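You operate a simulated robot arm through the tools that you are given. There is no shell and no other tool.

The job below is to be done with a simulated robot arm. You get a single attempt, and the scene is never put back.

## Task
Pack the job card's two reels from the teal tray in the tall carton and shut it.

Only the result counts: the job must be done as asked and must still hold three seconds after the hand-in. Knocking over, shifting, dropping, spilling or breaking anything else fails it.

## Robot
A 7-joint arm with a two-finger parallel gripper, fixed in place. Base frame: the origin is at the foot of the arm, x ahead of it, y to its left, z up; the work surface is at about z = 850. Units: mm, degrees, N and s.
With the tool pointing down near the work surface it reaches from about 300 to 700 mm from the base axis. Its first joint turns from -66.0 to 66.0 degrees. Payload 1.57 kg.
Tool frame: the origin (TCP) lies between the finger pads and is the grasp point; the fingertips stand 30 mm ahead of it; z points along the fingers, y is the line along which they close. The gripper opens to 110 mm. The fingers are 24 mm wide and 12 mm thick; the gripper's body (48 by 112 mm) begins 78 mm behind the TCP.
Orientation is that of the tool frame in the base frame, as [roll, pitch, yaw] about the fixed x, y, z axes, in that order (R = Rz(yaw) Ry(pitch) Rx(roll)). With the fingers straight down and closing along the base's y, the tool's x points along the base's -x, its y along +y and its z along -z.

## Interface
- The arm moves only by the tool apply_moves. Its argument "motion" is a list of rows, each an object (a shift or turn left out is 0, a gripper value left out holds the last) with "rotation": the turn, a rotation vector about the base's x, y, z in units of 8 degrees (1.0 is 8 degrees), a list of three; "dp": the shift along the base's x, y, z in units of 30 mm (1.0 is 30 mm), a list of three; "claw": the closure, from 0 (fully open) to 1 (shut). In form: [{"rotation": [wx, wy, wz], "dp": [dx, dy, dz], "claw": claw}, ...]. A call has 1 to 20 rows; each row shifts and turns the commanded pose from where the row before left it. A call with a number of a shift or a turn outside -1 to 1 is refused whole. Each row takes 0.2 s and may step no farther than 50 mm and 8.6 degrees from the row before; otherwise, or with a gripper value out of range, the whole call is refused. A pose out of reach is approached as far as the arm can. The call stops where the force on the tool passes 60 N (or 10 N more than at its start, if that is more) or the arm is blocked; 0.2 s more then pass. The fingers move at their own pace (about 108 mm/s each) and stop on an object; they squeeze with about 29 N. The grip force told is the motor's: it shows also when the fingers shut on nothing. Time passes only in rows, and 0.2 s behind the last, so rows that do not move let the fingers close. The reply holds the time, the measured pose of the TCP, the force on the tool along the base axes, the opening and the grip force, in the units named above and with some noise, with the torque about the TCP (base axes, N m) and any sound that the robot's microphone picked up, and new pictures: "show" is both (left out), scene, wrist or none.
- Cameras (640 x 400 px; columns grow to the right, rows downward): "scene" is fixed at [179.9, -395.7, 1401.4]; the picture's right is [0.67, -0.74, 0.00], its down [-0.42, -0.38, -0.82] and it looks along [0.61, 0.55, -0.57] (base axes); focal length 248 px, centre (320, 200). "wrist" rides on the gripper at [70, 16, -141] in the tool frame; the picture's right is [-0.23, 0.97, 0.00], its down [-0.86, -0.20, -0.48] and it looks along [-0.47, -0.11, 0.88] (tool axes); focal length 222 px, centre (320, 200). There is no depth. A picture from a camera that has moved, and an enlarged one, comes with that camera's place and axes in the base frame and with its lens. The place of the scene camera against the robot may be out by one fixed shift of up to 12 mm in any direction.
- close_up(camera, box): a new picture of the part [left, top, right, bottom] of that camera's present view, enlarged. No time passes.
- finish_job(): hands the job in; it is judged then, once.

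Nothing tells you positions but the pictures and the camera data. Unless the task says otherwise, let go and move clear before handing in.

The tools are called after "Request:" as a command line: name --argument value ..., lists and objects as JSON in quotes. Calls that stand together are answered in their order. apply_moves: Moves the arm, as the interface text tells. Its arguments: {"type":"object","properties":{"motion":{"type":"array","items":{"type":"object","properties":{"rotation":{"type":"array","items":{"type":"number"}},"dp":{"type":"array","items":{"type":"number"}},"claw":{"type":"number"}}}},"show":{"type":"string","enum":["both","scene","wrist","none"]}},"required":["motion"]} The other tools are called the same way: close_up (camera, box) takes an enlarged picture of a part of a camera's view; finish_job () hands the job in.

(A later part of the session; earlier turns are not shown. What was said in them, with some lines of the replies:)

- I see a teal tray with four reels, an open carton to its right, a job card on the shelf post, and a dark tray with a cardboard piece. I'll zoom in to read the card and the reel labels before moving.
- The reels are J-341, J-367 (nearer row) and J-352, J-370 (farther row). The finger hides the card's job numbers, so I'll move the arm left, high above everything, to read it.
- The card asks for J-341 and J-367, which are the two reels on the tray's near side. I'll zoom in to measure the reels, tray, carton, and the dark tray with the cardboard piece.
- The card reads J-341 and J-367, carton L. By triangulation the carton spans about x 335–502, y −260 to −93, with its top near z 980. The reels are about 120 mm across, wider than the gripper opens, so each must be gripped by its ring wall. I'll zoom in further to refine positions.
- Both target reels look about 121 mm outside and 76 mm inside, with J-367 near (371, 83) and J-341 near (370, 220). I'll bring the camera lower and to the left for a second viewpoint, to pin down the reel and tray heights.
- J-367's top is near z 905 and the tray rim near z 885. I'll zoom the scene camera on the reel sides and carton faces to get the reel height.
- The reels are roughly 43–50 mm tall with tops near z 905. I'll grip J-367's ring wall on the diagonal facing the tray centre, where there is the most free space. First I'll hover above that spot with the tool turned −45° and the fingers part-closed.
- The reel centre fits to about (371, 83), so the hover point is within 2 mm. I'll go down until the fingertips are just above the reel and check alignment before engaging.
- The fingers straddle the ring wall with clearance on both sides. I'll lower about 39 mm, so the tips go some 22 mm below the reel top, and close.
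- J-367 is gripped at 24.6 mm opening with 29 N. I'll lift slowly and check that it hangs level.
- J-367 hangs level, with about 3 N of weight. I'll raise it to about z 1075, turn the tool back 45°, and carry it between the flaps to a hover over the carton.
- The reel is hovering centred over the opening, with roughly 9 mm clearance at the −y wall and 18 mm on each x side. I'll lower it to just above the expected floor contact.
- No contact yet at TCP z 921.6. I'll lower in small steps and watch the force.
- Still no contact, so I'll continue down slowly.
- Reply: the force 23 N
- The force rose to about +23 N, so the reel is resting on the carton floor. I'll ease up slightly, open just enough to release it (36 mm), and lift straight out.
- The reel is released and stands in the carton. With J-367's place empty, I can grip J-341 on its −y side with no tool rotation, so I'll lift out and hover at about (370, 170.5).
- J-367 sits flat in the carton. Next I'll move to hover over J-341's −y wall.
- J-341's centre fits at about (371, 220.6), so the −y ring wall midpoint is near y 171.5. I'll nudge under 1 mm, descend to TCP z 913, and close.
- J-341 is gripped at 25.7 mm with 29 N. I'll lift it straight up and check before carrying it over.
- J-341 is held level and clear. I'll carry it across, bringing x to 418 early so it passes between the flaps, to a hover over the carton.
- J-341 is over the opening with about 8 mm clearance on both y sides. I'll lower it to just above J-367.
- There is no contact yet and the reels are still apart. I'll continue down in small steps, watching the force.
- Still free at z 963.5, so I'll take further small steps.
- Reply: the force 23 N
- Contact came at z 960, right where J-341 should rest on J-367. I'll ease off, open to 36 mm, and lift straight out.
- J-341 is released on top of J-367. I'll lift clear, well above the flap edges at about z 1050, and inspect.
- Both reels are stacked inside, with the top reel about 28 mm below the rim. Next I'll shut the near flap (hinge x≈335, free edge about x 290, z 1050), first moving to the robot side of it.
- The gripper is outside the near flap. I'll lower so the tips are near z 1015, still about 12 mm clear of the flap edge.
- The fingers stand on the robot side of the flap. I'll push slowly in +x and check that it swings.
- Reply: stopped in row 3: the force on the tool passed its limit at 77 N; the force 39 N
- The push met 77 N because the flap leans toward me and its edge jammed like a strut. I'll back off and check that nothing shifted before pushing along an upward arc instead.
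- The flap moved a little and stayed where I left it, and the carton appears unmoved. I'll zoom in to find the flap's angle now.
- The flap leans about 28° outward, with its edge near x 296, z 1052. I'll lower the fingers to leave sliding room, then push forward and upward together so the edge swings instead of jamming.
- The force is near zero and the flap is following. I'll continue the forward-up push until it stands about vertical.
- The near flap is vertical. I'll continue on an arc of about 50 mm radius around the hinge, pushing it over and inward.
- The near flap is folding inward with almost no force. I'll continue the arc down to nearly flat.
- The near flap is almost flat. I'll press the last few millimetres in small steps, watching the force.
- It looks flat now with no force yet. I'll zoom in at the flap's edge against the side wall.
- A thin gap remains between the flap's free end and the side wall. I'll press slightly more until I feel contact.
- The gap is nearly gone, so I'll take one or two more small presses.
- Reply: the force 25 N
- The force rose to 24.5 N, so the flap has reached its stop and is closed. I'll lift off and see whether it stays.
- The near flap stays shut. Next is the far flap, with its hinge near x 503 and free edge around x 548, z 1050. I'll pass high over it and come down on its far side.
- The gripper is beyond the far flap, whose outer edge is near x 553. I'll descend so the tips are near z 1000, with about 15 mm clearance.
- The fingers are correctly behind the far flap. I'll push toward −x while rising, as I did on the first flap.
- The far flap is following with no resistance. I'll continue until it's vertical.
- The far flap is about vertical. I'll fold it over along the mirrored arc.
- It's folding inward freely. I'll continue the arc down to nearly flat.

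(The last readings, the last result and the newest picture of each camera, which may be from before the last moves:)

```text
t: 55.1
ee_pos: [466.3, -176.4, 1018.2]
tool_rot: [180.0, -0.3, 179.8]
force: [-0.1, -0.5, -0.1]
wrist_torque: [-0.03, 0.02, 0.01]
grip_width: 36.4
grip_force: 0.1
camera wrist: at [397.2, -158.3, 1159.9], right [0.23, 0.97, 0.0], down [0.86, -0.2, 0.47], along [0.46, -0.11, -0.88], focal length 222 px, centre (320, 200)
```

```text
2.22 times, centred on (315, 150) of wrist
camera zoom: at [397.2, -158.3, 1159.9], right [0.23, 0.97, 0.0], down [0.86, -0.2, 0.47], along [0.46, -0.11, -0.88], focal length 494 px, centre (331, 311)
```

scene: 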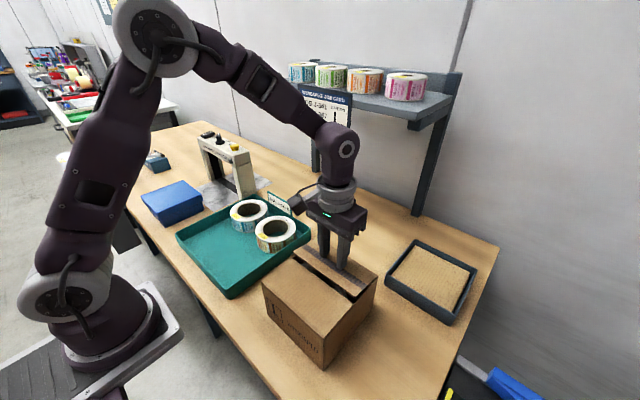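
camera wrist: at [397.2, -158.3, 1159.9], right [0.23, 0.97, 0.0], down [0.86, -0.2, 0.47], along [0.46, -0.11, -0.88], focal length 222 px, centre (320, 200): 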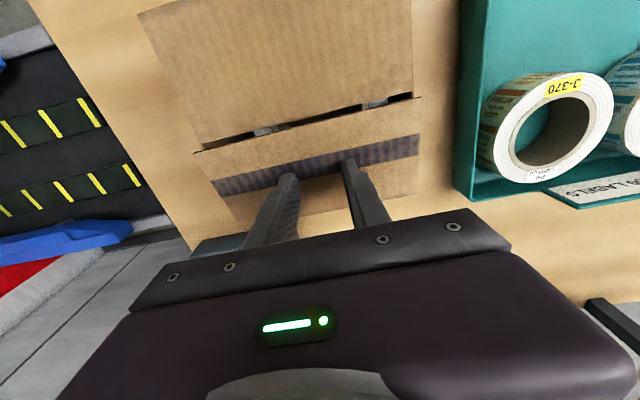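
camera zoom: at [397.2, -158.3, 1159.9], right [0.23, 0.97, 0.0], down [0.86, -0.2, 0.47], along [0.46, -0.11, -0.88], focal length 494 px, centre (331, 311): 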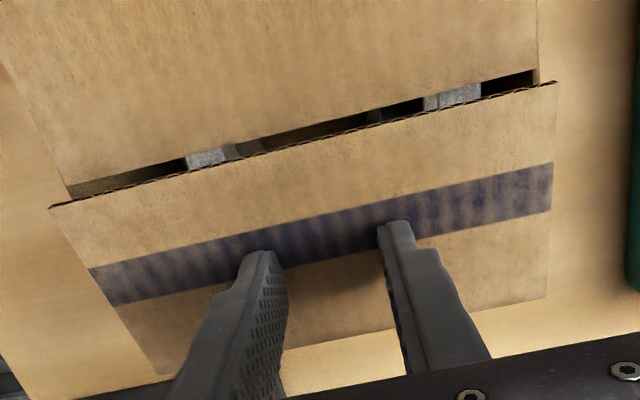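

Nearly closed. I'll press the far flap the last few millimetres in small steps.

Request:
apply_moves --motion '[{"dp": [0, 0, -0.1], "claw": 0.67}, {"dp": [0, 0, -0.1], "claw": 0.67}, {"dp": [0, 0, 0], "claw": 0.67}]' --show "none"

Request:
apply_moves --motion '[{"dp": [0, 0, -0.06], "claw": 0.67}, {"dp": [0, 0, 0], "claw": 0.67}]' --show "none"

Request:
close_up --camera "scene" --box '[280, 220, 400, 330]'

Request:
close_up --camera "wrist" --box '[190, 60, 440, 240]'

```text
t: 55.9
ee_pos: [466.2, -176.1, 1012.1]
tool_rot: [180.0, -0.2, 179.9]
force: [-0.2, -0.2, -0.1]
wrist_torque: [0.02, -0.01, -0.01]
grip_width: 36.3
grip_force: 0.1
```

```text
t: 56.5
ee_pos: [467.1, -176.0, 1010.6]
tool_rot: [-180.0, -0.1, 179.9]
force: [0.1, -0.1, -0.3]
wrist_torque: [0.03, -0.03, 0.0]
grip_width: 36.3
grip_force: 0.0
```

```text
3.64 times, centred on (340, 275) of scene
camera zoom: at [179.9, -395.7, 1401.4], right [0.67, -0.74, 0.0], down [-0.42, -0.38, -0.82], along [0.61, 0.55, -0.57], focal length 903 px, centre (247, -73)
```

zoom: 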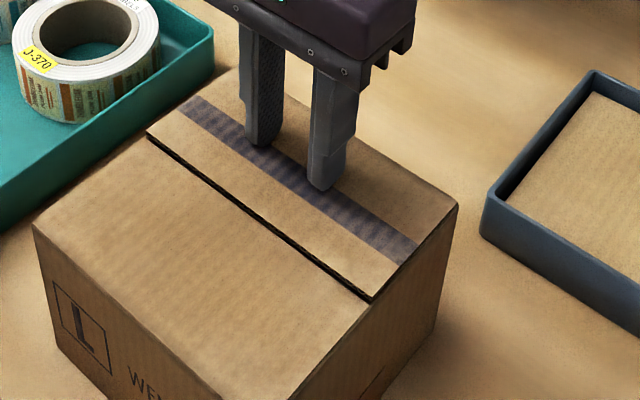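

```text
2.22 times, centred on (315, 150) of wrist
camera zoom: at [397.3, -158.6, 1152.0], right [0.23, 0.97, 0.0], down [0.86, -0.2, 0.47], along [0.46, -0.11, -0.88], focal length 494 px, centre (331, 311)
```

zoom: 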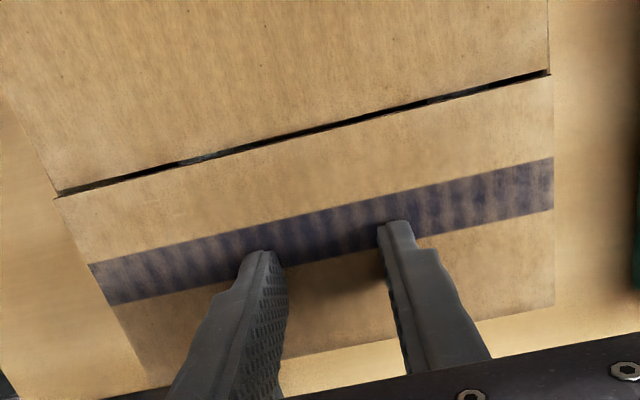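

Almost flush. I'll press in about 1.5 mm steps until the stop is felt.

Request:
apply_moves --motion '[{"dp": [0, 0, -0.05], "claw": 0.67}, {"dp": [0, 0, 0], "claw": 0.67}]' --show "none"

Request:
apply_moves --motion '[{"dp": [0, 0, -0.03], "claw": 0.67}, {"dp": [0, 0, 0], "claw": 0.67}]' --show "none"

Request:
close_up --camera "scene" --box '[280, 220, 400, 330]'

```text
t: 57.1
ee_pos: [466.3, -176.5, 1009.1]
tool_rot: [179.9, -0.2, 179.9]
force: [-0.9, 0.7, 4.2]
wrist_torque: [-0.01, -0.03, -0.01]
grip_width: 36.3
grip_force: 0.1
```

```text
t: 57.7
ee_pos: [466.4, -176.2, 1008.8]
tool_rot: [-180.0, -0.1, 179.9]
force: [-1.8, -0.5, 16.7]
wrist_torque: [0.03, -0.09, -0.03]
grip_width: 36.3
grip_force: 0.0
```

```text
3.64 times, centred on (340, 275) of scene
camera zoom: at [179.6, -395.6, 1401.5], right [0.67, -0.74, 0.0], down [-0.42, -0.38, -0.82], along [0.61, 0.55, -0.57], focal length 903 px, centre (247, -73)
```

zoom: 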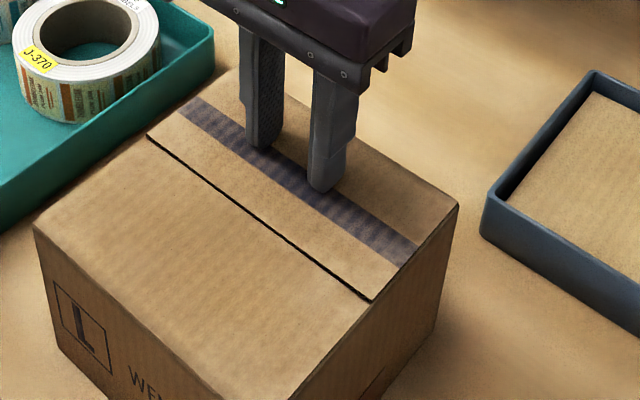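

The far flap reached its stop at about 17 N, flush with the near one. I'll lift clear and check that both stay shut.

Request:
apply_moves --motion '[{"dp": [0, 0, 0.15], "claw": 0.67}, {"dp": [0, 0, 0.6], "claw": 0.67}, {"dp": [0, 0, 0.95], "claw": 0.67}, {"dp": [0, 0, 0.95], "claw": 0.67}, {"dp": [0, 0, 0.95], "claw": 0.67}, {"dp": [0, 0, 0.95], "claw": 0.67}, {"dp": [-0.9, 0.5, 0.5], "claw": 0.67}, {"dp": [-0.9, 0.5, 0.5], "claw": 0.67}, {"dp": [-0.9, 0.5, 0.5], "claw": 0.67}, {"dp": [0, 0, 0], "claw": 0.67}, {"dp": [0, 0, 0], "claw": 0.67}]'

Request:
close_up --camera "scene" --box '[250, 210, 410, 370]'

Request:
close_up --camera "wrist" --box '[160, 20, 460, 220]'

```text
t: 60.1
ee_pos: [385.7, -131.6, 1188.9]
tool_rot: [-179.9, -0.2, 179.8]
force: [-0.2, 0.7, -0.7]
wrist_torque: [0.02, 0.0, -0.02]
grip_width: 36.3
grip_force: 0.1
camera wrist: at [316.7, -113.3, 1330.4], right [0.23, 0.97, 0.0], down [0.86, -0.2, 0.47], along [0.46, -0.11, -0.88], focal length 222 px, centre (320, 200)
```

scene: 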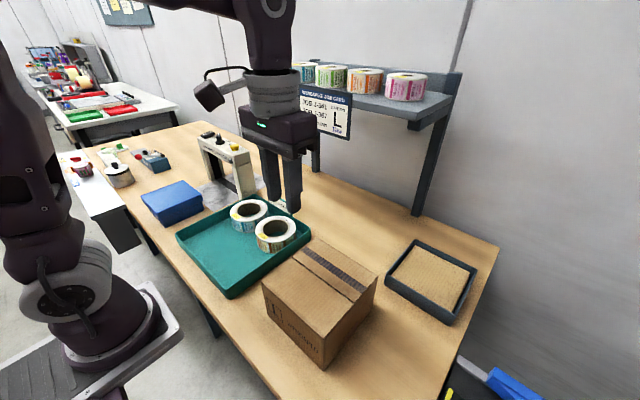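
wrist: 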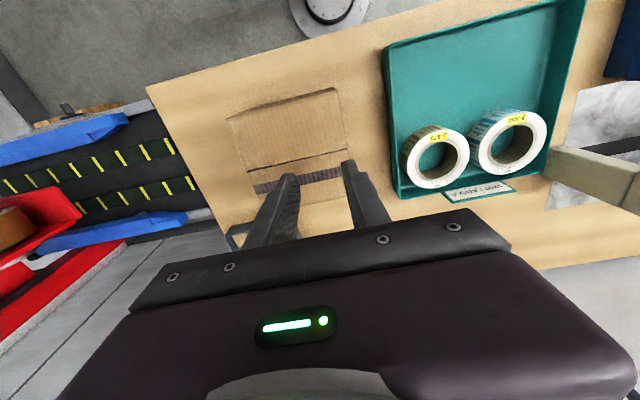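

```text
2.50 times, centred on (330, 290) of scene
camera zoom: at [179.9, -395.6, 1401.4], right [0.67, -0.74, 0.0], down [-0.42, -0.38, -0.82], along [0.61, 0.55, -0.57], focal length 621 px, centre (295, -25)
```

zoom: 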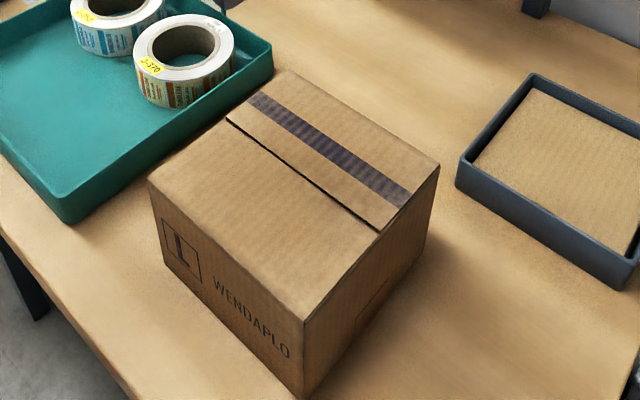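

```text
2.00 times, centred on (310, 120) of wrist
camera zoom: at [316.7, -113.3, 1330.4], right [0.23, 0.97, 0.0], down [0.86, -0.2, 0.47], along [0.46, -0.11, -0.88], focal length 444 px, centre (340, 360)
```

zoom: 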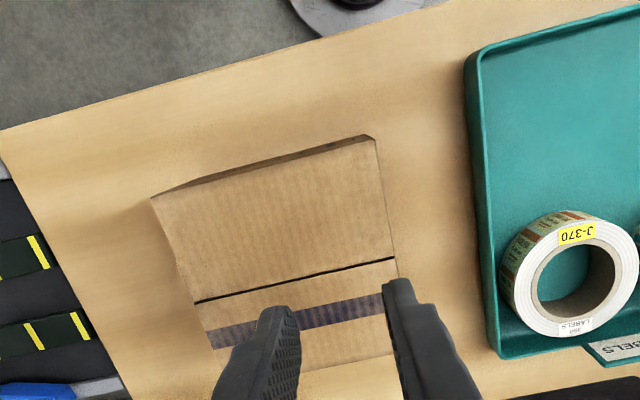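

Both flaps lie flush and the carton hasn't moved. I'll wait about 3 seconds and recheck before handing in.

Request:
apply_moves --motion '[{"dp": [0, 0.9, 0]}, {"dp": [0, 0.9, 0]}, {"dp": [0, 0.9, 0]}, {"dp": [0, 0, 0]}, {"dp": [0, 0, 0]}, {"dp": [0, 0, 0]}, {"dp": [0, 0, 0]}, {"dp": [0, 0, 0]}, {"dp": [0, 0, 0]}, {"dp": [0, 0, 0]}, {"dp": [0, 0, 0]}, {"dp": [0, 0, 0]}, {"dp": [0, 0, 0]}, {"dp": [0, 0, 0]}, {"dp": [0, 0, 0]}, {"dp": [0, 0, 0]}, {"dp": [0, 0, 0]}]'

Request:
close_up --camera "scene" --box '[260, 230, 390, 330]'

Request:
close_up --camera "scene" --box '[160, 170, 330, 310]'

```text
t: 63.7
ee_pos: [385.6, -48.9, 1188.7]
tool_rot: [180.0, -0.2, 179.9]
force: [-0.3, -0.3, 0.0]
wrist_torque: [0.03, 0.05, 0.02]
grip_width: 36.3
grip_force: 0.0
camera wrist: at [315.4, -32.6, 1330.4], right [0.23, 0.97, 0.0], down [0.86, -0.2, 0.47], along [0.46, -0.11, -0.88], focal length 222 px, centre (320, 200)
```

scene: 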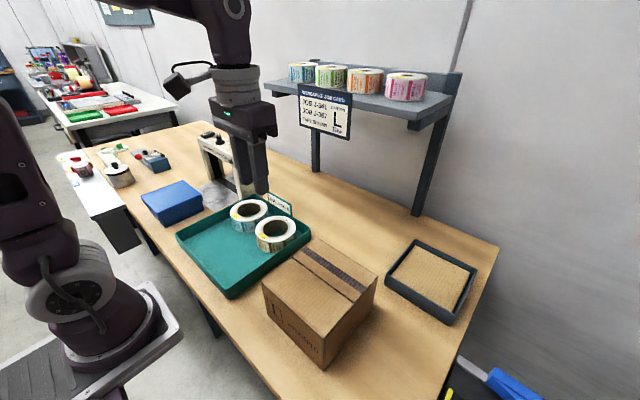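
wrist: 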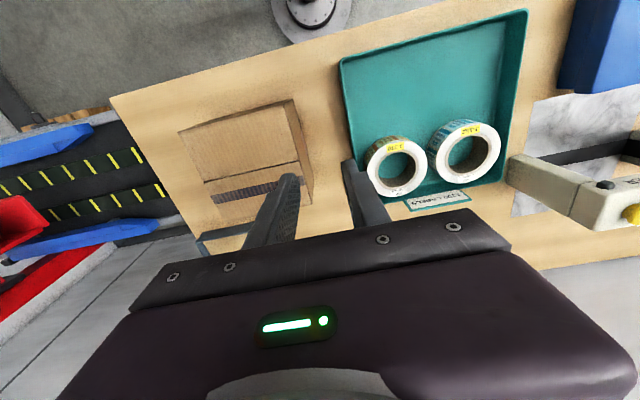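

```text
4.00 times, centred on (325, 280) of scene
camera zoom: at [179.9, -395.7, 1401.4], right [0.67, -0.74, 0.0], down [-0.42, -0.38, -0.82], along [0.61, 0.55, -0.57], focal length 994 px, centre (300, -120)
```

zoom: 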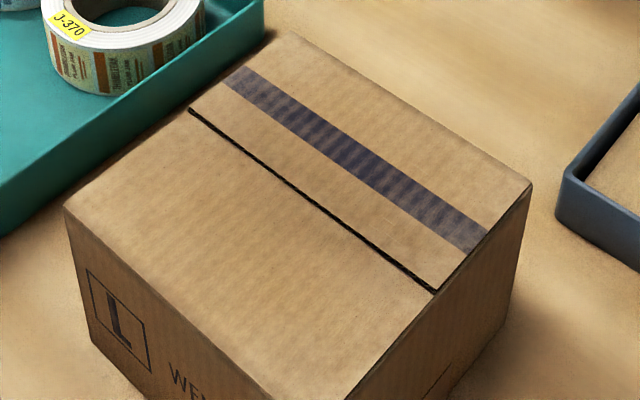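

```text
2.86 times, centred on (245, 240) of scene
camera zoom: at [179.9, -395.7, 1401.4], right [0.67, -0.74, 0.0], down [-0.42, -0.38, -0.82], along [0.61, 0.55, -0.57], focal length 710 px, centre (534, 86)
```

zoom: 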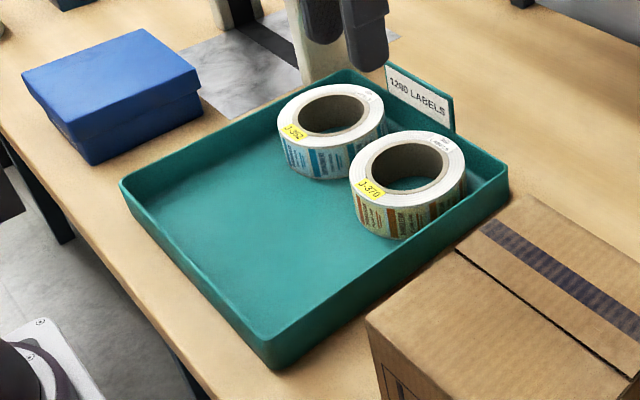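

After more than 3 seconds the carton is still shut flush, with J-341 and J-367 inside. J-352 and J-370 are undisturbed in the tray, and the gripper is empty and clear, so I'm handing the job in.

Request:
finish_job

```text
The job is handed in.
```

The job is handed in. Reels J-341 and J-367, the two on the job card, are in the tall carton and both its flaps are closed flush.

- **Packing:** J-367 lies flat on the carton floor with J-341 stacked on top of it. The top reel sits about 28 mm below the rim.
- **Holding:** I watched the carton for more than three seconds after closing it, and both flaps stayed down.
- **Hard push on the near flap:** My first push on the near flap jammed, and the force peaked at 77 N before the arm stopped. I backed off and closed it with an upward sweep instead. The pictures show the carton did not move.
- **Everything else:** J-352 and J-370 are still in place in the teal tray, and nothing else was touched. The gripper is empty and clear of the work.

The job card also says "TAPE BROWN". The task only asked for the carton to be shut, so I did not tape it.
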